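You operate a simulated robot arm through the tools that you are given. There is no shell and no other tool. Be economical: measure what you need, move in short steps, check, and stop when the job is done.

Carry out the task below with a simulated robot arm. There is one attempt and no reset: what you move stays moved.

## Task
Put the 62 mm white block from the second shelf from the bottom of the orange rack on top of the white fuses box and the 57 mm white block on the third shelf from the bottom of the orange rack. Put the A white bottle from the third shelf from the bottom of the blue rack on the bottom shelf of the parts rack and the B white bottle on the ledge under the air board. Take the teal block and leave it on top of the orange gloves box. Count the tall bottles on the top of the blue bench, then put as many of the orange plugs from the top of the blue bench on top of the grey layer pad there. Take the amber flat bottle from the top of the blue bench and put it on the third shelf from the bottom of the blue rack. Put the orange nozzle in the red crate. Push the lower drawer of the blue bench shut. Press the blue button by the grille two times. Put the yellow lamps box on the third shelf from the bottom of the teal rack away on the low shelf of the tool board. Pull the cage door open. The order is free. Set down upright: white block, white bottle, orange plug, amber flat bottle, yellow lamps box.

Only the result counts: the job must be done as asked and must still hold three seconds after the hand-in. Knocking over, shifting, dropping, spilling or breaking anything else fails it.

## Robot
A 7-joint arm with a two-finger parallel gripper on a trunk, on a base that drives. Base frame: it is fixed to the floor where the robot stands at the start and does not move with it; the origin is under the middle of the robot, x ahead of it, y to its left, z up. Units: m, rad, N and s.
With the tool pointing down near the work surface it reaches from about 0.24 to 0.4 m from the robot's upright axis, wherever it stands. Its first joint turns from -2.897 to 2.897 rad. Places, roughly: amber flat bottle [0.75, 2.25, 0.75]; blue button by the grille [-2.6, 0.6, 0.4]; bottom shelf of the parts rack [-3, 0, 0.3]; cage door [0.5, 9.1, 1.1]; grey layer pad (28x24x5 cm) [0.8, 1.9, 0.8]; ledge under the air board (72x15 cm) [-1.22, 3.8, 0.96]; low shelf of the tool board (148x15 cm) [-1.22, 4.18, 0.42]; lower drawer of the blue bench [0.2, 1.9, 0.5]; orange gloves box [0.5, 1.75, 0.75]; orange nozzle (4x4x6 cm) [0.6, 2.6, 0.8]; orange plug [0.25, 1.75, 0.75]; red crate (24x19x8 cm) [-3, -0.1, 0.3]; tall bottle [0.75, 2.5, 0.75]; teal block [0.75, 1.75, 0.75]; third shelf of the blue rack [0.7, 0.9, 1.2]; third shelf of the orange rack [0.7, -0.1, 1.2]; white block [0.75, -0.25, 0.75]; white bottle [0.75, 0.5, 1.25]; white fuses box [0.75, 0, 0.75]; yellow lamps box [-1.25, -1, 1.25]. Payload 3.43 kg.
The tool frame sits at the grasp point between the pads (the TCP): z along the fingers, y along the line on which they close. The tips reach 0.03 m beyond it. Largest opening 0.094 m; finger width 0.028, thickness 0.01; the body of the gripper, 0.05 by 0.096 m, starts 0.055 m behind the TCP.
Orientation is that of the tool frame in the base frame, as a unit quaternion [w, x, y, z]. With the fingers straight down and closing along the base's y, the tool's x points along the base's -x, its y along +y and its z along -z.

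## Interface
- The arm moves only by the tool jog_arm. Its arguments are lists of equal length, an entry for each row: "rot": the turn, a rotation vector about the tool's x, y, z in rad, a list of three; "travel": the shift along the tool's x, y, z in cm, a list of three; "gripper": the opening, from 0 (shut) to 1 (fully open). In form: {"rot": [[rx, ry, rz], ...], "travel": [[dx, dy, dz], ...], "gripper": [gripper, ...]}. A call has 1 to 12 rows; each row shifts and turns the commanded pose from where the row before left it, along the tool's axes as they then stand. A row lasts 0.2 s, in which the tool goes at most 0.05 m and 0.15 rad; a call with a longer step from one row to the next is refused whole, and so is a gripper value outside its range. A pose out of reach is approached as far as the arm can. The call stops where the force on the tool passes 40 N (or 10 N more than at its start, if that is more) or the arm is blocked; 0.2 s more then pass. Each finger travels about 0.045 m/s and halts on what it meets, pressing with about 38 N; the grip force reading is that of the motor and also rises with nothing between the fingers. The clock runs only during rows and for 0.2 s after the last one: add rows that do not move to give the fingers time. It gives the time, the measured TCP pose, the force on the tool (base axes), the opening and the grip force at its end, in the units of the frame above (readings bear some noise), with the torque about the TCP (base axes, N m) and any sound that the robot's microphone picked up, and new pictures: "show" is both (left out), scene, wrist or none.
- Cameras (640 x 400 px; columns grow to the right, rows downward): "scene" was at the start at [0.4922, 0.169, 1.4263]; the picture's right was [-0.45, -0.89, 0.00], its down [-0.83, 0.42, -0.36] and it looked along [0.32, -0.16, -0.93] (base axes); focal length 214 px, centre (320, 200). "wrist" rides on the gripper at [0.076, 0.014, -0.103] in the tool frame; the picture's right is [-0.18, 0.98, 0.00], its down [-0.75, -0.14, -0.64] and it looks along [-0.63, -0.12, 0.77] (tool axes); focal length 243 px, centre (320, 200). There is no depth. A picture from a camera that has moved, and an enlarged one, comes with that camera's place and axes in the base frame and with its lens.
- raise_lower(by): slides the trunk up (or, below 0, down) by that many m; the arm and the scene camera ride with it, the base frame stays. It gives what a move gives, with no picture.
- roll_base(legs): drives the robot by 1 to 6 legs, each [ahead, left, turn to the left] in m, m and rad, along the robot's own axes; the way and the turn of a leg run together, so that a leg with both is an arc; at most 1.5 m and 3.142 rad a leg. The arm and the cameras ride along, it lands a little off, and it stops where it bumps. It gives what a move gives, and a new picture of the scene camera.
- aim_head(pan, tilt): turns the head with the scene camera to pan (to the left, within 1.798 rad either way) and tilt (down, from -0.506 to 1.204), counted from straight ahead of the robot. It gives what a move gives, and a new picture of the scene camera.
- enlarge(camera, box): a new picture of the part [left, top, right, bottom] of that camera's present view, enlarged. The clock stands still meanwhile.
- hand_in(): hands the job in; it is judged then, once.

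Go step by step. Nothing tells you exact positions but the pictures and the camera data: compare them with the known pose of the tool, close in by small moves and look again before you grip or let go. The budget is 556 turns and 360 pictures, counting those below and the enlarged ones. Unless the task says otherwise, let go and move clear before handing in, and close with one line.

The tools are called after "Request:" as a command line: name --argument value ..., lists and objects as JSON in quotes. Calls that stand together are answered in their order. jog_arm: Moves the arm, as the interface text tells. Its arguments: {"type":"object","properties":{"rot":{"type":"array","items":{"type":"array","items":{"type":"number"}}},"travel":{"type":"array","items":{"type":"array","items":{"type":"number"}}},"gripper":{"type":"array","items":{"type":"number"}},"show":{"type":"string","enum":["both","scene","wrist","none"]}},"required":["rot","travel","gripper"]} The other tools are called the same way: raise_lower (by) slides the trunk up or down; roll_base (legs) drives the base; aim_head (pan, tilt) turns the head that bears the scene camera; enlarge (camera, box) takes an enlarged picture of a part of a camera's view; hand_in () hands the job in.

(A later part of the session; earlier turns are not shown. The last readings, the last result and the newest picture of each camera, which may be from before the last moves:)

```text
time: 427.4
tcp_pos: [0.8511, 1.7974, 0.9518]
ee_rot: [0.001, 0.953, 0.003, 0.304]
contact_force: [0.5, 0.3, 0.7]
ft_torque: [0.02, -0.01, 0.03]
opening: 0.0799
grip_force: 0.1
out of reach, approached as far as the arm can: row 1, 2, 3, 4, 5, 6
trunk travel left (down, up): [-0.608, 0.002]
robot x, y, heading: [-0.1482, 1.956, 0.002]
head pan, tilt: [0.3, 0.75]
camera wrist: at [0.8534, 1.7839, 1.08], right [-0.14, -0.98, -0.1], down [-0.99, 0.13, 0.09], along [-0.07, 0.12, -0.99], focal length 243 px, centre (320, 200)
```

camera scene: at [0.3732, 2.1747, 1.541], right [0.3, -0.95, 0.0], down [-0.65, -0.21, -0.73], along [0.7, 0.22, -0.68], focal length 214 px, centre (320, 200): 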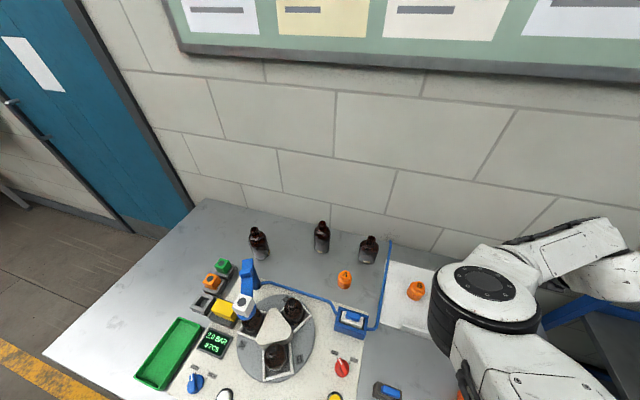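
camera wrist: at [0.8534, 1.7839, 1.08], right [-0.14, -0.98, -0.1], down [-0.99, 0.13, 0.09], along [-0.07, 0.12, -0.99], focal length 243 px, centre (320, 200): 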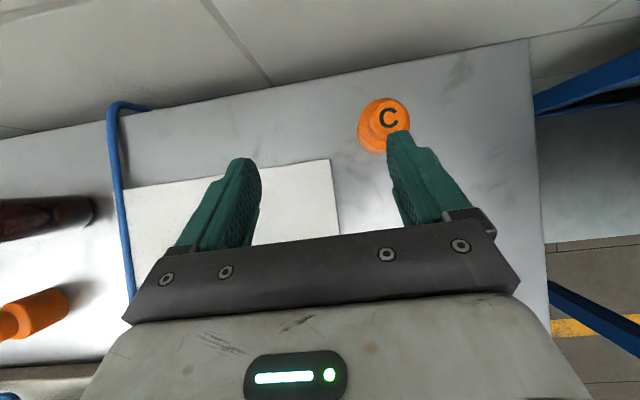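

Out of reach with the trunk this high. Rise, lower the trunk a bit, and retry.

Request:
jog_arm --rot '[[0, 0, 0], [0, 0, 0], [0, 0, 0]]' --travel '[[2.3, 0, -3.26], [2.3, 0, -3.26], [2.3, 0, -3.26]]' --gripper '[0.85, 0.85, 0.85]' --show "none"

Request:
raise_lower --by -0.13

Request:
roll_base --legs '[[0.04, -0.05, 0]]'

```text
time: 428.2
tcp_pos: [0.8475, 1.7961, 1.0709]
ee_rot: [0.001, 0.953, 0.004, 0.304]
contact_force: [-0.5, 0.6, -0.2]
ft_torque: [0.0, -0.04, -0.01]
opening: 0.08
grip_force: 0.0
trunk travel left (down, up): [-0.608, 0.002]
robot x, y, heading: [-0.1495, 1.9535, -0.001]
head pan, tilt: [0.3, 0.75]
```

```text
time: 429.8
tcp_pos: [0.8474, 1.7973, 0.9415]
ee_rot: [0.001, 0.953, 0.003, 0.303]
contact_force: [0.7, 0.3, -0.2]
ft_torque: [0.0, -0.01, -0.02]
opening: 0.0797
grip_force: 0.1
trunk travel left (down, up): [-0.478, 0.132]
robot x, y, heading: [-0.1483, 1.9514, 0.005]
head pan, tilt: [0.3, 0.75]
```

```text
time: 430.8
tcp_pos: [0.8897, 1.7468, 0.9412]
ee_rot: [0.0, 0.953, 0.003, 0.303]
contact_force: [0.5, 0.1, -0.3]
ft_torque: [-0.02, -0.02, -0.01]
opening: 0.0796
grip_force: 0.1
trunk travel left (down, up): [-0.478, 0.132]
robot x, y, heading: [-0.1052, 1.9028, 0.009]
head pan, tilt: [0.3, 0.75]
camera scene: at [0.414, 2.1243, 1.411], right [0.3, -0.95, 0.0], down [-0.65, -0.2, -0.73], along [0.7, 0.22, -0.68], focal length 214 px, centre (320, 200)
```

scene: 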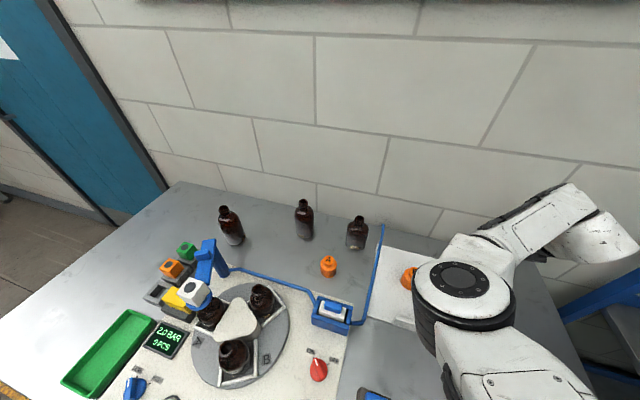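

Elbow at z≈1.12, clear. Check the wrist view and descend.

Request:
jog_arm --rot '[[0, 0, 0], [0, 0, 0], [0, 0, 0]]' --travel '[[-1.7, 0.3, 2.45], [-1.4, 0, 2.0], [0, 0, 0]]' --gripper '[0.85, 0.85, 0.85]' --show "wrist"

```text
time: 431.6
tcp_pos: [0.8915, 1.742, 0.889]
ee_rot: [0.001, 0.953, 0.002, 0.304]
contact_force: [0.7, -0.1, -0.6]
ft_torque: [-0.05, -0.01, -0.02]
opening: 0.0796
grip_force: 0.0
trunk travel left (down, up): [-0.478, 0.132]
robot x, y, heading: [-0.1019, 1.8996, 0.004]
head pan, tilt: [0.3, 0.75]
camera wrist: at [0.893, 1.7283, 1.0166], right [-0.14, -0.98, -0.1], down [-0.99, 0.14, 0.09], along [-0.07, 0.12, -0.99], focal length 243 px, centre (320, 200)
```

wrist: 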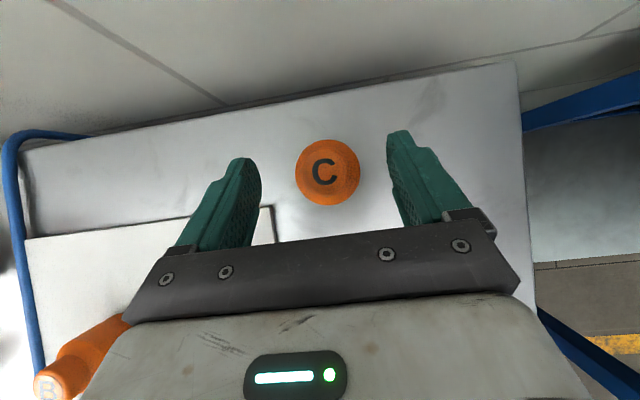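

Request:
jog_arm --rot '[[0, 0, 0], [0, 0, 0], [0, 0, 0], [0, 0, 0], [0, 0, 0], [0, 0, 0]]' --travel '[[-1.6, 0, 2.25], [-1.55, 0, 2.2], [0, 0, 0], [0, 0, 0], [0, 0, 0], [0, 0, 0]]' --gripper '[0.75, 0.75, 0, 0, 0, 0]' --show "none"

Request:
jog_arm --rot '[[0, 0, 0], [0, 0, 0], [0, 0, 0], [0, 0, 0]]' --travel '[[2.3, 0, -3.26], [2.3, 0, -3.26], [2.0, 0, -2.8], [0, 0, 0]]' --gripper '[0, 0, 0, 0]' --show "wrist"

```text
time: 433.0
tcp_pos: [0.8908, 1.7412, 0.8326]
ee_rot: [0.001, 0.953, 0.003, 0.304]
contact_force: [0.2, 1.4, 1.3]
ft_torque: [-0.02, -0.04, 0.01]
opening: 0.0508
grip_force: 37.8
trunk travel left (down, up): [-0.478, 0.132]
robot x, y, heading: [-0.1048, 1.9007, 0.006]
head pan, tilt: [0.3, 0.75]
```

```text
time: 434.0
tcp_pos: [0.8884, 1.7418, 0.9461]
ee_rot: [0.0, 0.953, 0.003, 0.304]
contact_force: [0.2, 0.5, -0.7]
ft_torque: [0.02, -0.02, -0.02]
opening: 0.0509
grip_force: 38.2
trunk travel left (down, up): [-0.478, 0.132]
robot x, y, heading: [-0.1047, 1.9044, 0.006]
head pan, tilt: [0.3, 0.75]
camera wrist: at [0.8913, 1.7279, 1.0755], right [-0.14, -0.98, -0.1], down [-0.99, 0.14, 0.09], along [-0.07, 0.12, -0.99], focal length 243 px, centre (320, 200)
```

wrist: 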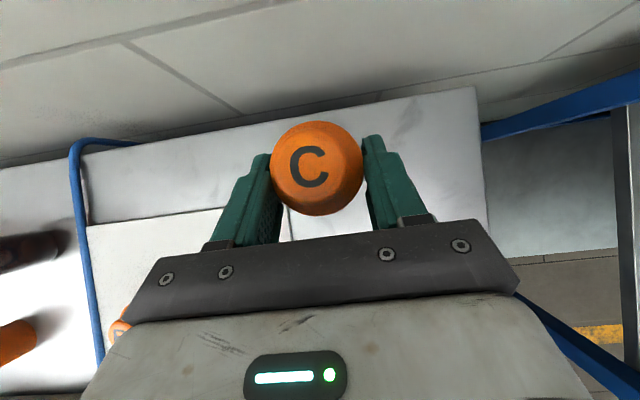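

Held. Move over the pad to about (0.80, 1.855).

Request:
jog_arm --rot '[[0, 0, 0], [0, 0, 0], [0, 0, 0], [0, 0, 0], [0, 0, 0], [0, 0, 0]]' --travel '[[-2.0, -2.83, -1.41], [-2.0, -2.83, -1.41], [-2.0, -2.83, -1.41], [-2.0, -2.83, -1.41], [-2.3, 0, 3.26], [0, 0, 0]]' --gripper '[0, 0, 0, 0, 0, 0]' --show "wrist"

```text
time: 435.4
tcp_pos: [0.7899, 1.8549, 0.9058]
ee_rot: [0.0, 0.953, 0.003, 0.303]
contact_force: [-0.2, 0.0, 0.3]
ft_torque: [-0.02, -0.03, -0.01]
opening: 0.0507
grip_force: 38.4
trunk travel left (down, up): [-0.478, 0.132]
robot x, y, heading: [-0.105, 1.9023, 0.003]
head pan, tilt: [0.3, 0.75]
camera wrist: at [0.7927, 1.8405, 1.0336], right [-0.14, -0.98, -0.1], down [-0.99, 0.14, 0.09], along [-0.07, 0.12, -0.99], focal length 243 px, centre (320, 200)
```

wrist: 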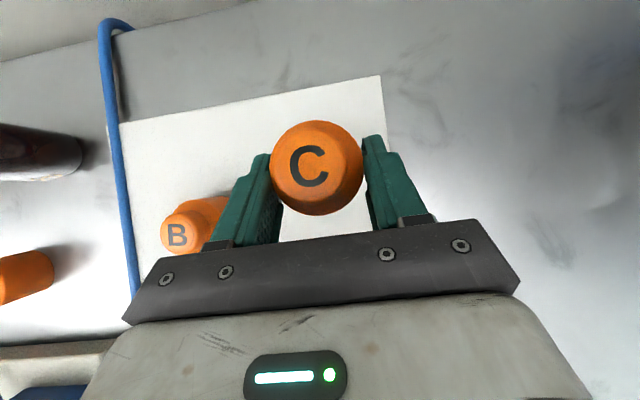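

Request:
jog_arm --rot '[[0, 0, 0], [0, 0, 0], [0, 0, 0]]' --travel '[[-1.6, 0, 2.25], [-1.5, 0, 2.1], [0, 0, 0]]' --gripper '[0, 0, 0]' --show "none"

Request:
jog_arm --rot '[[0, 0, 0], [0, 0, 0]]' --travel '[[-0.23, 0, 0.33], [0, 0, 0]]' --gripper '[0, 0]' --show "none"

Request:
jog_arm --rot '[[0, 0, 0], [0, 0, 0]]' --travel '[[-0.17, 0, 0.25], [0, 0, 0]]' --gripper '[0, 0]' --show "none"

Request:
jog_arm --rot '[[0, 0, 0], [0, 0, 0]]' --travel '[[-0.12, 0, 0.16], [0, 0, 0]]' --gripper '[0, 0]' --show "none"

```text
time: 436.2
tcp_pos: [0.7912, 1.8552, 0.8505]
ee_rot: [0.001, 0.953, 0.003, 0.304]
contact_force: [-0.3, 0.4, -1.2]
ft_torque: [-0.02, 0.0, -0.01]
opening: 0.0508
grip_force: 37.7
trunk travel left (down, up): [-0.478, 0.132]
robot x, y, heading: [-0.1055, 1.9042, 0.008]
head pan, tilt: [0.3, 0.75]
```

```text
time: 436.8
tcp_pos: [0.7903, 1.8543, 0.8483]
ee_rot: [0.001, 0.952, 0.002, 0.305]
contact_force: [0.6, -0.1, -0.3]
ft_torque: [0.01, 0.0, -0.02]
opening: 0.0511
grip_force: 38.4
trunk travel left (down, up): [-0.478, 0.132]
robot x, y, heading: [-0.109, 1.9034, 0.007]
head pan, tilt: [0.3, 0.75]
```

```text
time: 437.4
tcp_pos: [0.7916, 1.854, 0.8447]
ee_rot: [0.001, 0.953, 0.003, 0.303]
contact_force: [0.4, 0.2, -0.1]
ft_torque: [0.05, 0.0, 0.0]
opening: 0.0508
grip_force: 38.4
trunk travel left (down, up): [-0.478, 0.132]
robot x, y, heading: [-0.1066, 1.9044, 0.0]
head pan, tilt: [0.3, 0.75]
```

```text
time: 438.0
tcp_pos: [0.7913, 1.8563, 0.8438]
ee_rot: [0.001, 0.953, 0.002, 0.303]
contact_force: [-0.1, -0.6, -0.7]
ft_torque: [-0.02, 0.0, -0.04]
opening: 0.0507
grip_force: 37.8
trunk travel left (down, up): [-0.478, 0.132]
robot x, y, heading: [-0.1074, 1.9033, 0.008]
head pan, tilt: [0.3, 0.75]
```

Request:
jog_arm --rot '[[0, 0, 0], [0, 0, 0]]' --travel '[[-0.12, 0, 0.16], [0, 0, 0]]' --gripper '[0, 0]' --show "none"

Request:
jog_arm --rot '[[0, 0, 0], [0, 0, 0]]' --travel '[[-0.12, 0, 0.16], [0, 0, 0]]' --gripper '[0, 0]' --show "none"

```text
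time: 438.6
tcp_pos: [0.7906, 1.8558, 0.8421]
ee_rot: [0.0, 0.953, 0.003, 0.304]
contact_force: [0.1, 1.3, 2.1]
ft_torque: [-0.01, -0.04, -0.05]
opening: 0.0512
grip_force: 37.7
trunk travel left (down, up): [-0.478, 0.132]
robot x, y, heading: [-0.1035, 1.902, 0.006]
head pan, tilt: [0.3, 0.75]
```

```text
time: 439.2
tcp_pos: [0.7918, 1.8556, 0.8413]
ee_rot: [0.0, 0.952, 0.003, 0.306]
contact_force: [-3.2, 0.4, 18.1]
ft_torque: [0.16, 0.05, 0.03]
opening: 0.0509
grip_force: 38.0
trunk travel left (down, up): [-0.478, 0.132]
robot x, y, heading: [-0.1075, 1.9031, 0.008]
head pan, tilt: [0.3, 0.75]
```

Contact. Release gently (limited opening so plug B isn't touched) and rise.

Request:
jog_arm --rot '[[0, 0, 0], [0, 0, 0], [0, 0, 0], [0, 0, 0]]' --travel '[[0.1, 0, -0.12], [0, 0, 0], [0, 0, 0], [0, 0, 0]]' --gripper '[0, 0.65, 0.75, 0.75]' --show "none"

Request:
jog_arm --rot '[[0, 0, 0], [0, 0, 0], [0, 0, 0], [0, 0, 0]]' --travel '[[1.4, 0, -2.0], [2.3, 0, -3.26], [2.3, 0, -3.26], [2.3, 0, -3.26]]' --gripper '[0.75, 0.75, 0.75, 0.75]' --show "wrist"

```text
time: 440.2
tcp_pos: [0.7919, 1.8553, 0.8425]
ee_rot: [0.001, 0.953, 0.003, 0.304]
contact_force: [0.3, -6.4, 14.1]
ft_torque: [0.18, -0.06, -0.13]
opening: 0.0678
grip_force: 0.0
trunk travel left (down, up): [-0.478, 0.132]
robot x, y, heading: [-0.1061, 1.9047, 0.005]
head pan, tilt: [0.3, 0.75]
```

```text
time: 441.2
tcp_pos: [0.7896, 1.855, 0.984]
ee_rot: [-0.001, 0.953, 0.004, 0.304]
contact_force: [-0.6, 0.7, 0.1]
ft_torque: [0.0, 0.0, 0.0]
opening: 0.0705
grip_force: 0.1
trunk travel left (down, up): [-0.478, 0.132]
robot x, y, heading: [-0.1075, 1.9023, 0.005]
head pan, tilt: [0.3, 0.75]
camera wrist: at [0.7924, 1.8417, 1.1125], right [-0.14, -0.98, -0.1], down [-0.99, 0.14, 0.09], along [-0.07, 0.12, -0.99], focal length 243 px, centre (320, 200)
```

wrist: 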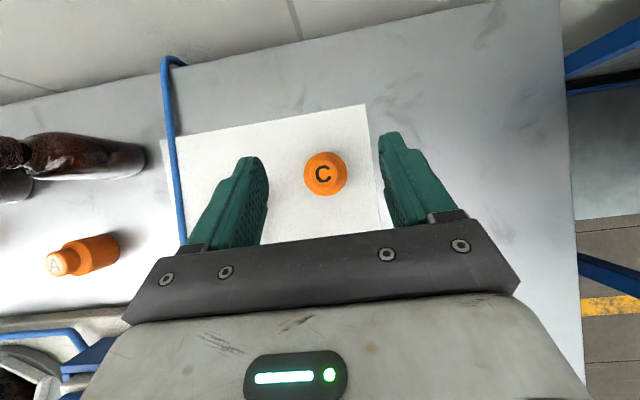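

Both plugs stand on the pad. Now the flat bottle "25": raise and move left to see it from above.

Request:
raise_lower --by 0.12

Request:
roll_base --legs '[[-0.02, 0.27, 0]]'

Request:
jog_arm --rot '[[0, 0, 0]]' --travel '[[0, 0, 0]]' --gripper '[1]' --show "wrist"

```text
time: 442.7
tcp_pos: [0.791, 1.8557, 1.1034]
ee_rot: [0.0, 0.953, 0.004, 0.304]
contact_force: [-0.3, 0.6, 0.4]
ft_torque: [-0.01, 0.01, 0.0]
opening: 0.0703
grip_force: 0.1
trunk travel left (down, up): [-0.598, 0.012]
robot x, y, heading: [-0.1076, 1.9045, 0.002]
head pan, tilt: [0.3, 0.75]
```

```text
time: 444.6
tcp_pos: [0.768, 2.1303, 1.104]
ee_rot: [0.001, 0.953, 0.003, 0.303]
contact_force: [0.4, 0.1, 0.2]
ft_torque: [-0.02, -0.01, -0.03]
opening: 0.0704
grip_force: 0.0
trunk travel left (down, up): [-0.598, 0.012]
robot x, y, heading: [-0.1296, 2.1727, 0.01]
head pan, tilt: [0.3, 0.75]
camera scene: at [0.3917, 2.3958, 1.531], right [0.3, -0.95, 0.0], down [-0.65, -0.21, -0.73], along [0.7, 0.22, -0.68], focal length 214 px, centre (320, 200)
```

scene: 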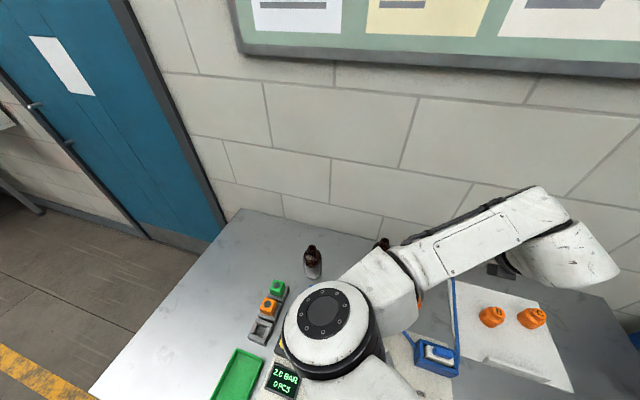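

```text
time: 445.0
tcp_pos: [0.7687, 2.1291, 1.1046]
ee_rot: [0.001, 0.953, 0.003, 0.304]
contact_force: [0.2, 0.4, 0.8]
ft_torque: [0.0, -0.01, 0.02]
opening: 0.094
grip_force: 0.1
trunk travel left (down, up): [-0.598, 0.012]
robot x, y, heading: [-0.13, 2.1734, 0.006]
head pan, tilt: [0.3, 0.75]
camera wrist: at [0.7708, 2.1141, 1.2323], right [-0.14, -0.98, -0.1], down [-0.99, 0.13, 0.09], along [-0.07, 0.12, -0.99], focal length 243 px, centre (320, 200)
```

wrist: 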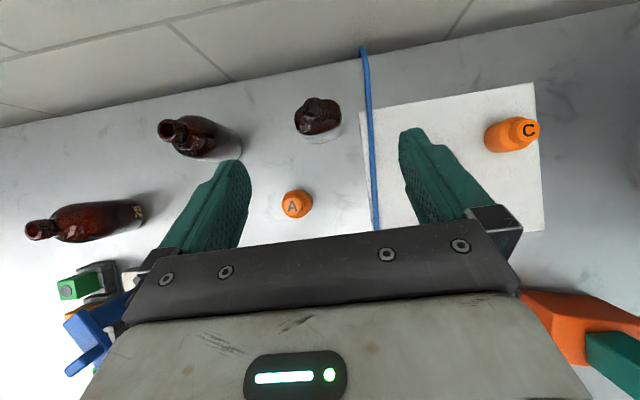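

Request:
enlarge --camera "wrist" --box '[260, 70, 390, 150]'

```text
4.92 times, centred on (325, 110) of wrist
camera zoom: at [0.7708, 2.1141, 1.2323], right [-0.14, -0.98, -0.1], down [-0.99, 0.13, 0.09], along [-0.07, 0.12, -0.99], focal length 1194 px, centre (295, 643)
```

zoom: 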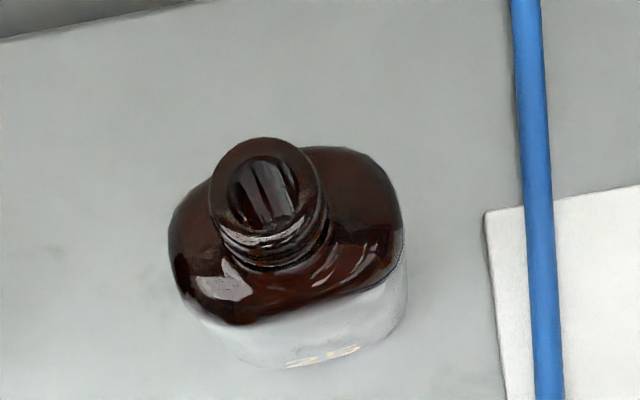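

Flat bottle: axis ≈(0.86, 2.144), 70 mm wide along y, top ≈0.94. I'll shift the robot right and the TCP left so the elbow stays away from the labeler's nozzle arm.

Request:
jog_arm --rot '[[0, 0, 0], [0, 0, 0], [0, 0, 0], [0, 0, 0], [0, 0, 0], [0, 0, 0]]' --travel '[[0, -4.4, 0], [0, -4.4, 0], [0, -4.4, 0], [0, -4.4, 0], [0, -4.4, 0], [0, 0, 0]]' --gripper '[1, 1, 1, 1, 1, 1]' --show "none"

Request:
roll_base --legs '[[0.02, -0.203, 0]]'

Request:
raise_lower --by -0.1

Request:
jog_arm --rot '[[0, 0, 0], [0, 0, 0], [0, 0, 0]]' --travel '[[2.4, 0, 1.7], [2.4, 0, 1.7], [0, 0, 0]]' --gripper '[1, 1, 1]' --show "wrist"

```text
time: 446.4
tcp_pos: [0.7669, 2.3497, 1.1028]
ee_rot: [0.0, 0.953, 0.005, 0.304]
contact_force: [-0.2, 0.3, 0.6]
ft_torque: [-0.01, 0.0, 0.02]
opening: 0.0939
grip_force: 0.0
trunk travel left (down, up): [-0.598, 0.012]
robot x, y, heading: [-0.1271, 2.1756, 0.004]
head pan, tilt: [0.3, 0.75]
```

```text
time: 448.0
tcp_pos: [0.788, 2.1485, 1.103]
ee_rot: [0.0, 0.953, 0.005, 0.303]
contact_force: [-0.5, -0.8, 0.1]
ft_torque: [-0.03, -0.01, -0.02]
opening: 0.0939
grip_force: 0.2
trunk travel left (down, up): [-0.598, 0.012]
robot x, y, heading: [-0.1048, 1.9703, 0.005]
head pan, tilt: [0.3, 0.75]
camera scene: at [0.4125, 2.1941, 1.531], right [0.3, -0.95, 0.0], down [-0.65, -0.21, -0.73], along [0.7, 0.22, -0.68], focal length 214 px, centre (320, 200)
```

scene: 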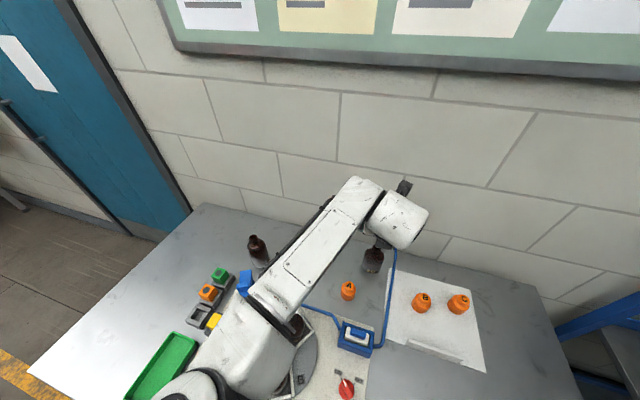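

```text
time: 449.3
tcp_pos: [0.7887, 2.1492, 1.0028]
ee_rot: [0.0, 0.953, 0.005, 0.304]
contact_force: [1.1, 0.0, -0.4]
ft_torque: [0.03, 0.03, 0.03]
opening: 0.094
grip_force: 0.1
trunk travel left (down, up): [-0.498, 0.112]
robot x, y, heading: [-0.1061, 1.9702, 0.01]
head pan, tilt: [0.3, 0.75]
```

```text
time: 450.1
tcp_pos: [0.8457, 2.1484, 1.0027]
ee_rot: [0.0, 0.953, 0.005, 0.304]
contact_force: [-1.1, -0.3, -0.7]
ft_torque: [-0.01, 0.0, -0.03]
opening: 0.0939
grip_force: 0.1
trunk travel left (down, up): [-0.498, 0.112]
robot x, y, heading: [-0.1071, 1.971, 0.01]
head pan, tilt: [0.3, 0.75]
camera wrist: at [0.8491, 2.1341, 1.1316], right [-0.14, -0.98, -0.1], down [-0.99, 0.13, 0.09], along [-0.07, 0.11, -0.99], focal length 243 px, centre (320, 200)
```

wrist: 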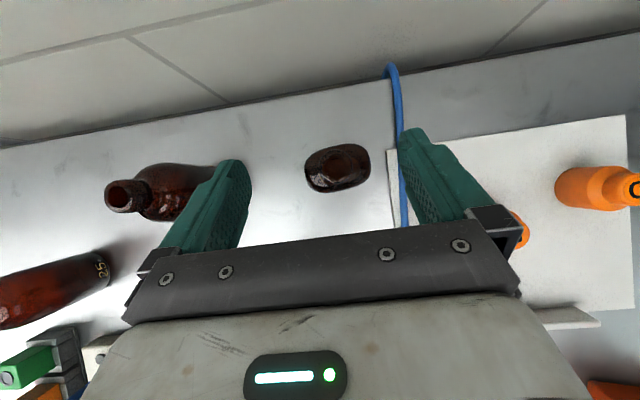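

Elbow is a bit close to the labeler arm at this trunk height; move the base slightly forward, raise the trunk and reach down instead. Also trim yaw.

Request:
raise_lower --by 0.11

Request:
roll_base --legs '[[0.025, 0, 0]]'

Request:
jog_arm --rot '[[0.046, 0, -0.065], [0, 0, 0], [0, 0, 0], [0, 0, 0], [0, 0, 0]]' --travel '[[-1.3, 0.7, -1.0], [-2.3, 0, 3.26], [-2.3, 0, 3.26], [-2.3, 0, 3.26], [0, 0, 0]]' --gripper '[1, 1, 1, 1, 1]' --show "both"

```text
time: 451.5
tcp_pos: [0.8457, 2.1482, 1.1135]
ee_rot: [-0.001, 0.953, 0.006, 0.304]
contact_force: [-0.7, 0.4, 0.1]
ft_torque: [0.0, -0.03, 0.03]
opening: 0.0939
grip_force: 0.1
trunk travel left (down, up): [-0.608, 0.002]
robot x, y, heading: [-0.1079, 1.9718, 0.008]
head pan, tilt: [0.3, 0.75]
```

```text
time: 452.4
tcp_pos: [0.8702, 2.1494, 1.1129]
ee_rot: [0.0, 0.953, 0.005, 0.304]
contact_force: [-0.2, -0.4, 1.5]
ft_torque: [0.01, -0.03, 0.01]
opening: 0.094
grip_force: 0.1
trunk travel left (down, up): [-0.608, 0.002]
robot x, y, heading: [-0.079, 1.9751, 0.004]
head pan, tilt: [0.3, 0.75]
camera scene: at [0.438, 2.1943, 1.541], right [0.3, -0.95, 0.0], down [-0.65, -0.21, -0.73], along [0.7, 0.22, -0.68], focal length 214 px, centre (320, 200)
```

scene: 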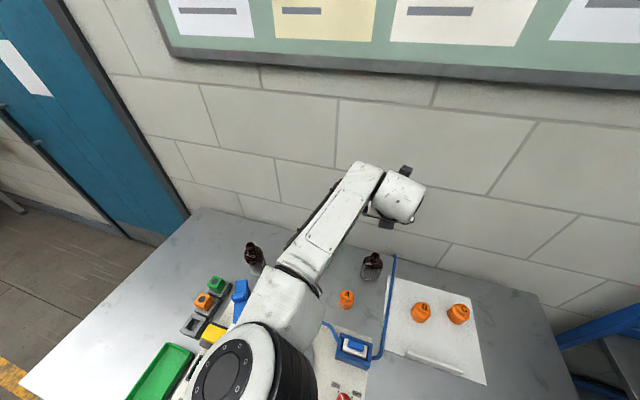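

```text
time: 453.6
tcp_pos: [0.8571, 2.1423, 0.996]
ee_rot: [-0.012, 0.952, 0.043, 0.303]
contact_force: [0.4, 0.5, -0.6]
ft_torque: [0.02, -0.02, 0.01]
opening: 0.094
grip_force: 0.0
trunk travel left (down, up): [-0.608, 0.002]
robot x, y, heading: [-0.0828, 1.9694, 0.008]
head pan, tilt: [0.3, 0.75]
camera scene: at [0.4381, 2.1944, 1.5409], right [0.3, -0.95, 0.0], down [-0.65, -0.21, -0.73], along [0.7, 0.22, -0.68], focal length 214 px, centre (320, 200)
camera wrist: at [0.8607, 2.1289, 1.1249], right [-0.06, -0.99, -0.1], down [-0.99, 0.05, 0.09], along [-0.08, 0.11, -0.99], focal length 243 px, centre (320, 200)
```

scene: 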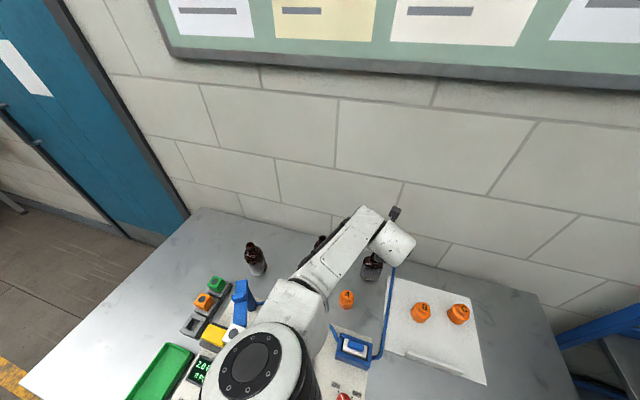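
wrist: 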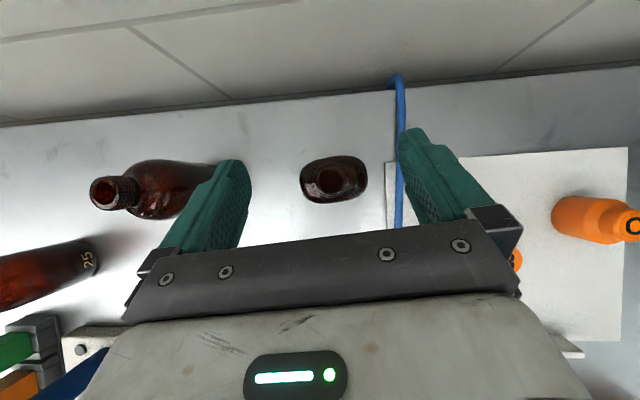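

Elbow is high now (≈1.27). The bottle is centred at (0.860, 2.140). Descend, re-check, then grip.

Request:
jog_arm --rot '[[0, 0, 0], [0, 0, 0], [0, 0, 0], [0, 0, 0]]' --travel '[[-2.3, 0, 3.26], [-2.3, 0, 3.26], [0, 0, 0], [0, 0, 0]]' --gripper '[0.93, 0.93, 0.93, 0.93]' --show "wrist"

```text
time: 454.6
tcp_pos: [0.8567, 2.1415, 0.9157]
ee_rot: [-0.012, 0.952, 0.042, 0.304]
contact_force: [0.3, 0.3, -0.9]
ft_torque: [-0.04, -0.01, 0.01]
opening: 0.0875
grip_force: 0.2
trunk travel left (down, up): [-0.608, 0.002]
robot x, y, heading: [-0.0781, 1.9691, 0.008]
head pan, tilt: [0.3, 0.75]
camera wrist: at [0.8613, 2.1276, 1.044], right [-0.06, -0.99, -0.1], down [-0.99, 0.05, 0.09], along [-0.08, 0.11, -0.99], focal length 243 px, centre (320, 200)
```

wrist: 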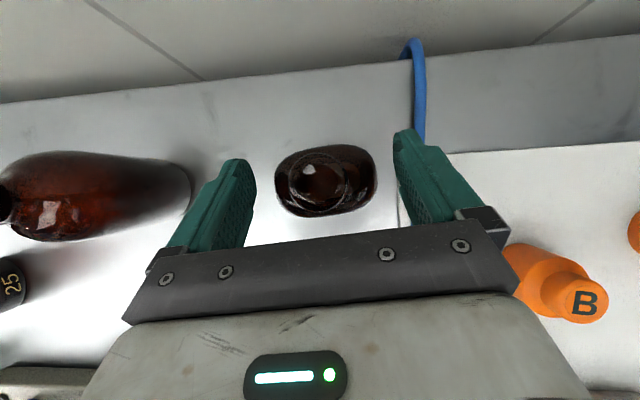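

Request:
jog_arm --rot '[[0, 0, 0], [0, 0, 0], [0, 0, 0], [0, 0, 0], [0, 0, 0], [0, 0, 0]]' --travel '[[-2.0, 0, 2.85], [-2.0, 0, 2.85], [0, 0, 0], [0, 0, 0], [0, 0, 0], [0, 0, 0]]' --gripper '[0.93, 0.93, 0, 0, 0, 0]' --show "wrist"

```text
time: 455.9
tcp_pos: [0.8571, 2.1405, 0.846]
ee_rot: [-0.013, 0.952, 0.043, 0.304]
contact_force: [0.2, 0.3, 0.3]
ft_torque: [0.09, -0.02, 0.0]
opening: 0.0715
grip_force: 37.8
trunk travel left (down, up): [-0.608, 0.002]
robot x, y, heading: [-0.0809, 1.9697, 0.009]
head pan, tilt: [0.3, 0.75]
camera wrist: at [0.8601, 2.1272, 0.9749], right [-0.06, -0.99, -0.1], down [-0.99, 0.05, 0.09], along [-0.08, 0.11, -0.99], focal length 243 px, centre (320, 200)
```

wrist: 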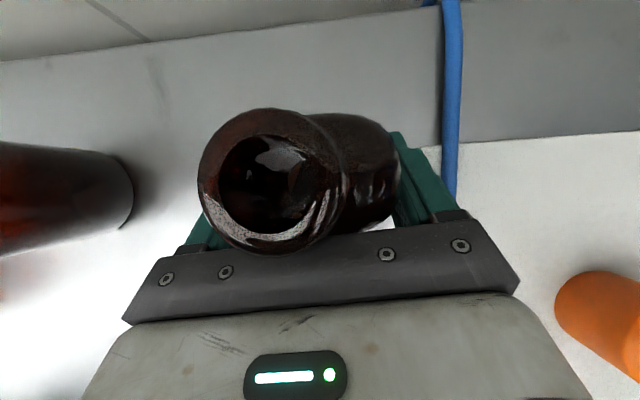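

Flat bottle gripped (71.5 mm). Lift and back out over the bench.

Request:
jog_arm --rot '[[0, 0, 0], [0, 0, 0], [0, 0, 0], [0, 0, 0], [0, 0, 0], [0, 0, 0]]' --travel '[[2.3, 0, -3.26], [2.3, 0, -3.26], [2.3, 0, -3.26], [2.3, 0, -3.26], [2.3, 0, -3.26], [0, 0, 0]]' --gripper '[0, 0, 0, 0, 0, 0]' --show "none"

Request:
roll_base --legs '[[-0.75, 0, 0]]'

Request:
jog_arm --rot '[[0, 0, 0]]' --travel '[[0, 0, 0]]' --gripper '[0]' --show "wrist"

```text
time: 457.4
tcp_pos: [0.856, 2.1406, 1.0434]
ee_rot: [-0.012, 0.952, 0.043, 0.304]
contact_force: [0.1, 0.0, -1.2]
ft_torque: [0.02, 0.01, -0.02]
opening: 0.0714
grip_force: 37.9
trunk travel left (down, up): [-0.608, 0.002]
robot x, y, heading: [-0.0794, 1.9711, 0.007]
head pan, tilt: [0.3, 0.75]
```

```text
time: 461.5
tcp_pos: [0.0903, 2.1426, 1.0438]
ee_rot: [-0.015, 0.951, 0.05, 0.304]
contact_force: [0.0, 1.2, -1.4]
ft_torque: [0.0, 0.02, -0.06]
opening: 0.0716
grip_force: 38.6
trunk travel left (down, up): [-0.608, 0.002]
robot x, y, heading: [-0.8445, 1.9568, 0.021]
head pan, tilt: [0.3, 0.75]
camera scene: at [-0.3281, 2.1893, 1.5409], right [0.32, -0.95, 0.0], down [-0.65, -0.22, -0.73], along [0.69, 0.23, -0.68], focal length 214 px, centre (320, 200)
```

scene: 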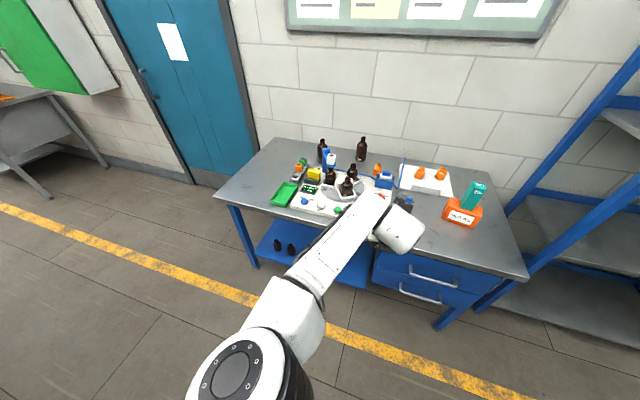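

```text
time: 461.9
tcp_pos: [0.0907, 2.1424, 1.0433]
ee_rot: [-0.014, 0.951, 0.05, 0.303]
contact_force: [0.2, 0.2, -1.7]
ft_torque: [0.0, -0.02, 0.02]
opening: 0.0717
grip_force: 37.6
trunk travel left (down, up): [-0.608, 0.002]
robot x, y, heading: [-0.8452, 1.957, 0.026]
head pan, tilt: [0.3, 0.75]
camera wrist: at [0.0947, 2.1278, 1.1718], right [-0.05, -0.99, -0.1], down [-1.0, 0.04, 0.09], along [-0.08, 0.11, -0.99], focal length 243 px, centre (320, 200)
```

wrist: 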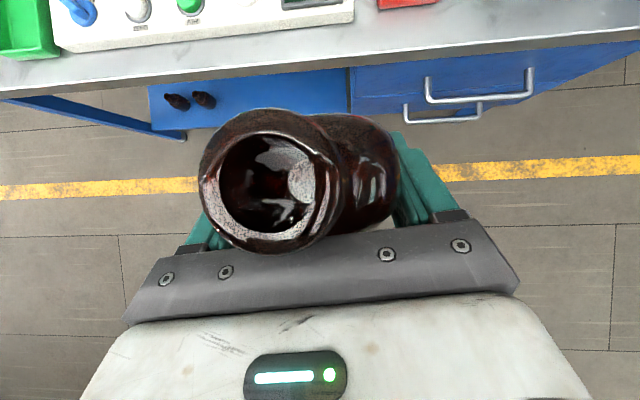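

Everything on the bench stands. Carry the bottle right to the blue rack (A's former spot) and raise it.

Request:
roll_base --legs '[[-0.1, 0, -0.024], [0, -1.0, 0], [0, -0.63, 0]]'

Request:
jog_arm --rot '[[0, 0, 0], [0, 0, 0], [0, 0, 0], [0, 0, 0], [0, 0, 0], [0, 0, 0], [0, 0, 0], [0, 0, 0]]' --travel '[[2.15, 0, -3.04], [2.15, 0, -3.04], [2.15, 0, -3.04], [2.15, 0, -3.04], [2.15, 0, -3.04], [2.15, 0, -3.04], [2.15, 0, -3.04], [0, 0, 0]]' --gripper '[0, 0, 0, 0, 0, 0, 0, 0]' --show "none"

Request:
aim_head --pan 0.1 --tilt 0.5

```text
time: 470.9
tcp_pos: [-0.0081, 0.4763, 1.0438]
ee_rot: [-0.01, 0.952, 0.035, 0.303]
contact_force: [0.4, -0.4, -0.9]
ft_torque: [0.01, 0.01, -0.02]
opening: 0.0715
grip_force: 37.7
trunk travel left (down, up): [-0.608, 0.002]
robot x, y, heading: [-0.9491, 0.3205, -0.009]
head pan, tilt: [0.3, 0.75]
camera scene: at [-0.4253, 0.5378, 1.5409], right [0.29, -0.96, 0.0], down [-0.65, -0.2, -0.73], along [0.7, 0.21, -0.68], focal length 214 px, centre (320, 200)
```

scene: 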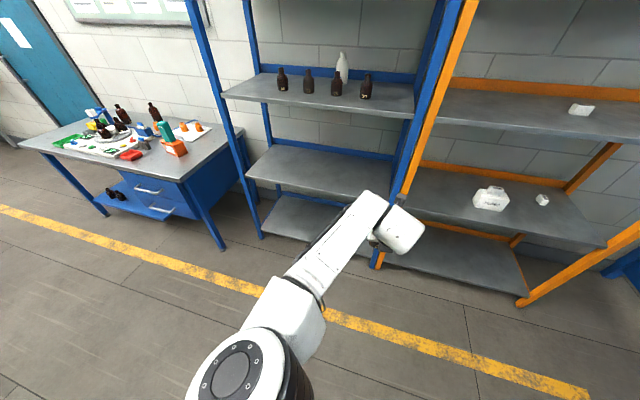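

```text
time: 472.8
tcp_pos: [-0.01, 0.4784, 1.3043]
ee_rot: [-0.009, 0.952, 0.035, 0.303]
contact_force: [-0.7, -0.5, -0.1]
ft_torque: [-0.03, 0.0, 0.03]
opening: 0.0716
grip_force: 38.2
trunk travel left (down, up): [-0.608, 0.002]
robot x, y, heading: [-0.9489, 0.3233, -0.005]
head pan, tilt: [0.3, 0.75]
```

```text
time: 473.5
tcp_pos: [-0.0093, 0.4787, 1.3039]
ee_rot: [-0.01, 0.952, 0.035, 0.303]
contact_force: [0.0, 0.6, -2.1]
ft_torque: [-0.01, 0.04, 0.0]
opening: 0.0716
grip_force: 38.1
trunk travel left (down, up): [-0.608, 0.002]
robot x, y, heading: [-0.9485, 0.3237, -0.007]
head pan, tilt: [0.099, 0.499]
camera scene: at [-0.414, 0.5223, 1.5628], right [0.09, -1.0, 0.0], down [-0.48, -0.04, -0.88], along [0.87, 0.08, -0.48], focal length 214 px, centre (320, 200)
```

scene: 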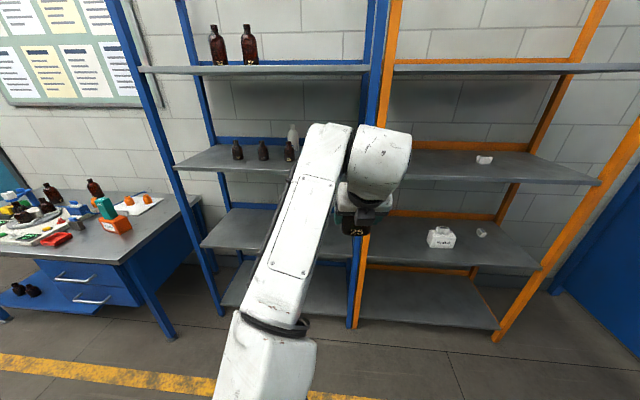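

Request:
roll_base --legs '[[0, 0.04, 0.007], [0.52, 0, 0]]'

Request:
jog_arm --rot '[[0, 0, 0]]' --travel '[[0, 0, 0]]' --gripper '[0]' --show "wrist"

```text
time: 477.0
tcp_pos: [0.5118, 0.5066, 1.304]
ee_rot: [-0.009, 0.952, 0.031, 0.303]
contact_force: [0.0, 0.3, -0.4]
ft_torque: [0.03, -0.01, 0.0]
opening: 0.0712
grip_force: 38.4
trunk travel left (down, up): [-0.608, 0.002]
robot x, y, heading: [-0.4333, 0.3581, -0.013]
head pan, tilt: [0.099, 0.499]
camera scene: at [0.1076, 0.5533, 1.5629], right [0.08, -1.0, 0.0], down [-0.48, -0.04, -0.88], along [0.87, 0.07, -0.48], focal length 214 px, centre (320, 200)
```

scene: 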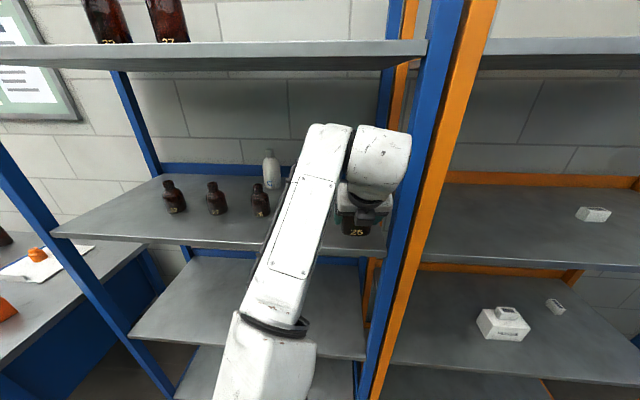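

```text
time: 477.4
tcp_pos: [0.5109, 0.5053, 1.3042]
ee_rot: [-0.008, 0.952, 0.031, 0.304]
contact_force: [-0.4, -0.6, -1.1]
ft_torque: [-0.01, 0.01, 0.0]
opening: 0.0715
grip_force: 38.2
trunk travel left (down, up): [-0.608, 0.002]
robot x, y, heading: [-0.424, 0.3603, -0.014]
head pan, tilt: [0.099, 0.499]
camera wrist: at [0.5156, 0.4924, 1.4325], right [-0.09, -0.99, -0.1], down [-0.99, 0.08, 0.09], along [-0.08, 0.11, -0.99], focal length 243 px, centre (320, 200)
```

wrist: 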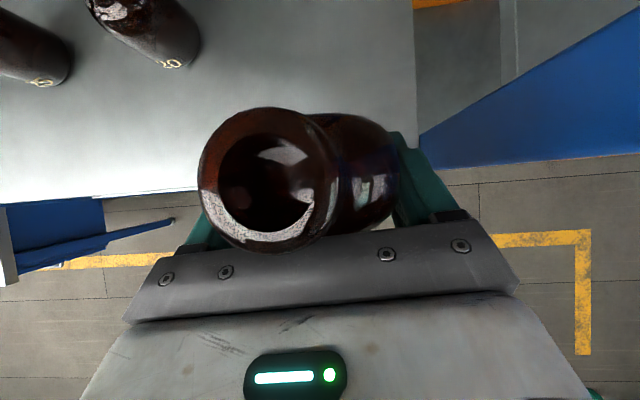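

Clear spot: between bottle 20 (edge y≈0.615) and shelf edge (0.427). Advance to x≈0.64, y≈0.518 and lower.

Request:
roll_base --legs '[[0.125, 0.014, 0]]'

Request:
jog_arm --rot '[[0, 0, 0], [0, 0, 0], [0, 0, 0]]' --travel '[[-1.15, 0, 1.63], [-0.7, 0, 1.0], [0, 0, 0]]' --gripper '[0, 0, 0]' --show "wrist"

```text
time: 478.7
tcp_pos: [0.6383, 0.5164, 1.3038]
ee_rot: [-0.008, 0.952, 0.03, 0.303]
contact_force: [0.1, 0.0, -1.8]
ft_torque: [0.02, 0.01, -0.01]
opening: 0.0716
grip_force: 38.1
trunk travel left (down, up): [-0.608, 0.002]
robot x, y, heading: [-0.2994, 0.3731, -0.017]
head pan, tilt: [0.099, 0.499]
camera scene: at [0.2336, 0.5648, 1.5628], right [0.08, -1.0, 0.0], down [-0.48, -0.04, -0.88], along [0.87, 0.07, -0.48], focal length 214 px, centre (320, 200)
```

scene: 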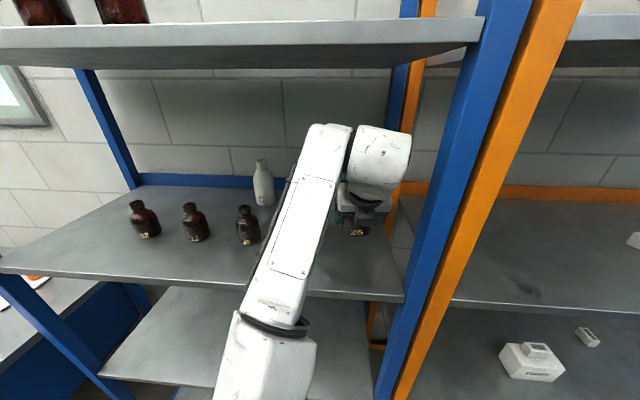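

```text
time: 479.5
tcp_pos: [0.6386, 0.5164, 1.2722]
ee_rot: [-0.008, 0.952, 0.03, 0.303]
contact_force: [0.6, -0.4, -2.0]
ft_torque: [0.0, 0.0, -0.02]
opening: 0.0712
grip_force: 37.8
trunk travel left (down, up): [-0.608, 0.002]
robot x, y, heading: [-0.3037, 0.372, -0.017]
head pan, tilt: [0.099, 0.499]
camera wrist: at [0.6412, 0.5025, 1.3995], right [-0.09, -0.99, -0.1], down [-0.99, 0.08, 0.09], along [-0.08, 0.11, -0.99], focal length 243 px, centre (320, 200)
```

wrist: 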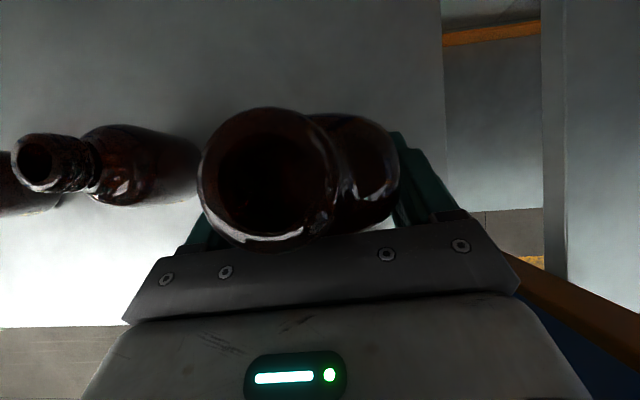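

Request:
jog_arm --rot '[[0, 0, 0], [0, 0, 0], [0, 0, 0]]' --travel '[[-0.23, 0, 0.33], [-0.17, 0, 0.25], [0, 0, 0]]' --gripper '[0, 0, 0]' --show "none"

Request:
jog_arm --rot '[[0, 0, 0], [0, 0, 0]]' --travel '[[-0.17, 0, 0.25], [0, 0, 0]]' --gripper '[0, 0]' --show "none"

Request:
jog_arm --rot '[[0, 0, 0], [0, 0, 0]]' --travel '[[-0.12, 0, 0.16], [0, 0, 0]]' --gripper '[0, 0]' --show "none"

Request:
jog_arm --rot '[[0, 0, 0], [0, 0, 0]]' --travel '[[-0.12, 0, 0.16], [0, 0, 0]]' --gripper '[0, 0]' --show "none"

```text
time: 480.3
tcp_pos: [0.6395, 0.5162, 1.2658]
ee_rot: [-0.009, 0.952, 0.029, 0.304]
contact_force: [-0.3, -0.1, -1.5]
ft_torque: [-0.03, -0.02, -0.03]
opening: 0.0716
grip_force: 37.7
trunk travel left (down, up): [-0.608, 0.002]
robot x, y, heading: [-0.3062, 0.3715, -0.019]
head pan, tilt: [0.099, 0.499]
```

```text
time: 480.9
tcp_pos: [0.6402, 0.5161, 1.2622]
ee_rot: [-0.008, 0.952, 0.029, 0.303]
contact_force: [0.3, 0.6, -0.9]
ft_torque: [0.03, 0.04, 0.0]
opening: 0.0715
grip_force: 37.6
trunk travel left (down, up): [-0.608, 0.002]
robot x, y, heading: [-0.3047, 0.3687, -0.014]
head pan, tilt: [0.099, 0.499]
```

```text
time: 481.5
tcp_pos: [0.6385, 0.5166, 1.2596]
ee_rot: [-0.007, 0.952, 0.03, 0.303]
contact_force: [-0.9, -0.4, -1.8]
ft_torque: [-0.01, 0.01, -0.01]
opening: 0.0714
grip_force: 38.0
trunk travel left (down, up): [-0.608, 0.002]
robot x, y, heading: [-0.3039, 0.3694, -0.014]
head pan, tilt: [0.099, 0.499]
```

```text
time: 482.1
tcp_pos: [0.6375, 0.518, 1.2576]
ee_rot: [-0.008, 0.952, 0.031, 0.304]
contact_force: [0.5, 0.1, -0.7]
ft_torque: [0.01, 0.03, -0.04]
opening: 0.0716
grip_force: 38.4
trunk travel left (down, up): [-0.608, 0.002]
robot x, y, heading: [-0.3034, 0.3679, -0.018]
head pan, tilt: [0.099, 0.499]
```

Request:
jog_arm --rot '[[0, 0, 0], [0, 0, 0]]' --travel '[[-0.12, 0, 0.16], [0, 0, 0]]' --gripper '[0, 0]' --show "none"

Request:
jog_arm --rot '[[0, 0, 0], [0, 0, 0]]' --travel '[[-0.12, 0, 0.16], [0, 0, 0]]' --gripper '[0, 0]' --show "none"

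Request:
jog_arm --rot '[[0, 0, 0], [0, 0, 0]]' --travel '[[-0.12, 0, 0.16], [0, 0, 0]]' --gripper '[0, 0]' --show "none"

Request:
jog_arm --rot '[[0, 0, 0], [0, 0, 0]]' --travel '[[-0.12, 0, 0.16], [0, 0, 0]]' --gripper '[0, 0]' --show "none"

```text
time: 482.7
tcp_pos: [0.6397, 0.5166, 1.2543]
ee_rot: [-0.009, 0.952, 0.031, 0.303]
contact_force: [-0.1, -0.9, -2.3]
ft_torque: [-0.03, 0.0, -0.01]
opening: 0.0715
grip_force: 38.3
trunk travel left (down, up): [-0.608, 0.002]
robot x, y, heading: [-0.3025, 0.372, -0.016]
head pan, tilt: [0.099, 0.499]
```

```text
time: 483.3
tcp_pos: [0.6385, 0.5176, 1.2522]
ee_rot: [-0.007, 0.952, 0.031, 0.303]
contact_force: [0.5, -0.5, -1.9]
ft_torque: [0.02, -0.04, 0.01]
opening: 0.0713
grip_force: 37.8
trunk travel left (down, up): [-0.608, 0.002]
robot x, y, heading: [-0.3055, 0.3695, -0.017]
head pan, tilt: [0.099, 0.499]
```

```text
time: 483.9
tcp_pos: [0.6391, 0.5174, 1.2514]
ee_rot: [-0.008, 0.953, 0.03, 0.303]
contact_force: [0.1, 0.4, -1.8]
ft_torque: [0.01, 0.01, -0.02]
opening: 0.0714
grip_force: 38.3
trunk travel left (down, up): [-0.608, 0.002]
robot x, y, heading: [-0.303, 0.3723, -0.011]
head pan, tilt: [0.099, 0.499]
```

```text
time: 484.5
tcp_pos: [0.638, 0.516, 1.2498]
ee_rot: [-0.009, 0.952, 0.031, 0.304]
contact_force: [0.4, -0.2, -0.9]
ft_torque: [0.02, -0.02, 0.01]
opening: 0.0714
grip_force: 37.2
trunk travel left (down, up): [-0.608, 0.002]
robot x, y, heading: [-0.3027, 0.3734, -0.017]
head pan, tilt: [0.099, 0.499]
```

Request:
jog_arm --rot '[[0, 0, 0], [0, 0, 0]]' --travel '[[-0.12, 0, 0.16], [0, 0, 0]]' --gripper '[0, 0]' --show "none"

Request:
jog_arm --rot '[[0, 0, 0], [0, 0, 0]]' --travel '[[-0.12, 0, 0.16], [0, 0, 0]]' --gripper '[0, 0]' --show "none"

Request:
jog_arm --rot '[[0, 0, 0], [0, 0, 0]]' --travel '[[-0.12, 0, 0.16], [0, 0, 0]]' --gripper '[0, 0]' --show "none"

Request:
jog_arm --rot '[[0, 0, 0], [0, 0, 0]]' --travel '[[-0.12, 0, 0.16], [0, 0, 0]]' --gripper '[0, 0]' --show "none"

```text
time: 485.1
tcp_pos: [0.6385, 0.5163, 1.2486]
ee_rot: [-0.008, 0.952, 0.031, 0.303]
contact_force: [0.4, 1.0, -1.8]
ft_torque: [-0.02, -0.02, 0.01]
opening: 0.0716
grip_force: 37.7
trunk travel left (down, up): [-0.608, 0.002]
robot x, y, heading: [-0.3017, 0.3716, -0.02]
head pan, tilt: [0.099, 0.499]
```

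```text
time: 485.7
tcp_pos: [0.6374, 0.5166, 1.2466]
ee_rot: [-0.008, 0.952, 0.031, 0.304]
contact_force: [1.5, 1.3, 5.1]
ft_torque: [0.13, -0.06, -0.01]
opening: 0.0715
grip_force: 38.0
trunk travel left (down, up): [-0.608, 0.002]
robot x, y, heading: [-0.3025, 0.3728, -0.014]
head pan, tilt: [0.099, 0.499]
```

```text
time: 486.3
tcp_pos: [0.6379, 0.5167, 1.2466]
ee_rot: [-0.008, 0.951, 0.03, 0.306]
contact_force: [5.8, -0.6, 20.4]
ft_torque: [0.18, -0.12, -0.03]
opening: 0.0713
grip_force: 37.3
trunk travel left (down, up): [-0.608, 0.002]
robot x, y, heading: [-0.2998, 0.371, -0.021]
head pan, tilt: [0.099, 0.499]
```

```text
time: 486.9
tcp_pos: [0.638, 0.5165, 1.2429]
ee_rot: [-0.008, 0.952, 0.029, 0.304]
contact_force: [3.7, -3.9, 27.5]
ft_torque: [0.12, -0.11, 0.12]
opening: 0.0717
grip_force: 38.0
trunk travel left (down, up): [-0.608, 0.002]
robot x, y, heading: [-0.3017, 0.3681, -0.018]
head pan, tilt: [0.099, 0.499]
```

Bottle is on the shelf. Relieve, open, and rise.

Request:
jog_arm --rot '[[0, 0, 0], [0, 0, 0], [0, 0, 0], [0, 0, 0]]' --travel '[[0.15, 0, -0.2], [0, 0, 0], [0, 0, 0], [0, 0, 0]]' --gripper '[0, 0.9, 0.96, 0.96]' --show "none"

Request:
jog_arm --rot '[[0, 0, 0], [0, 0, 0], [0, 0, 0]]' --travel '[[1.4, 0, -2.0], [1.7, 0, -2.4], [0, 0, 0]]' --gripper '[0.96, 0.96, 0.96]' --show "wrist"

```text
time: 487.9
tcp_pos: [0.6377, 0.5171, 1.2431]
ee_rot: [-0.008, 0.953, 0.03, 0.303]
contact_force: [-0.2, -0.3, -0.6]
ft_torque: [0.01, -0.02, 0.03]
opening: 0.09
grip_force: 0.0
trunk travel left (down, up): [-0.608, 0.002]
robot x, y, heading: [-0.3058, 0.37, -0.016]
head pan, tilt: [0.099, 0.499]
```

```text
time: 488.7
tcp_pos: [0.6391, 0.516, 1.2985]
ee_rot: [-0.009, 0.952, 0.031, 0.304]
contact_force: [-0.2, 0.1, -0.1]
ft_torque: [0.01, 0.0, -0.01]
opening: 0.0902
grip_force: 0.1
trunk travel left (down, up): [-0.608, 0.002]
robot x, y, heading: [-0.3032, 0.3751, -0.011]
head pan, tilt: [0.099, 0.499]
camera wrist: at [0.6419, 0.5013, 1.4273], right [-0.09, -0.99, -0.1], down [-0.99, 0.08, 0.09], along [-0.08, 0.11, -0.99], focal length 243 px, centre (320, 200)
```

wrist: 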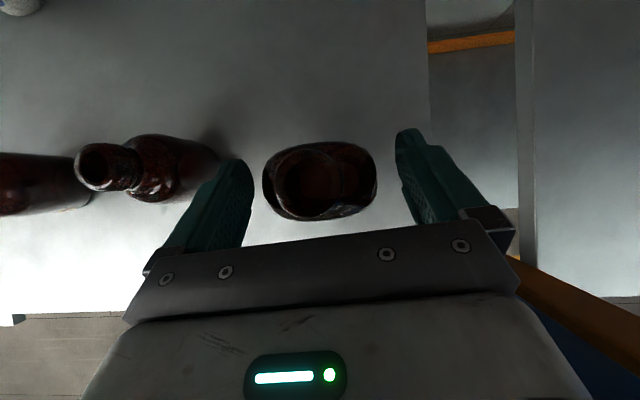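

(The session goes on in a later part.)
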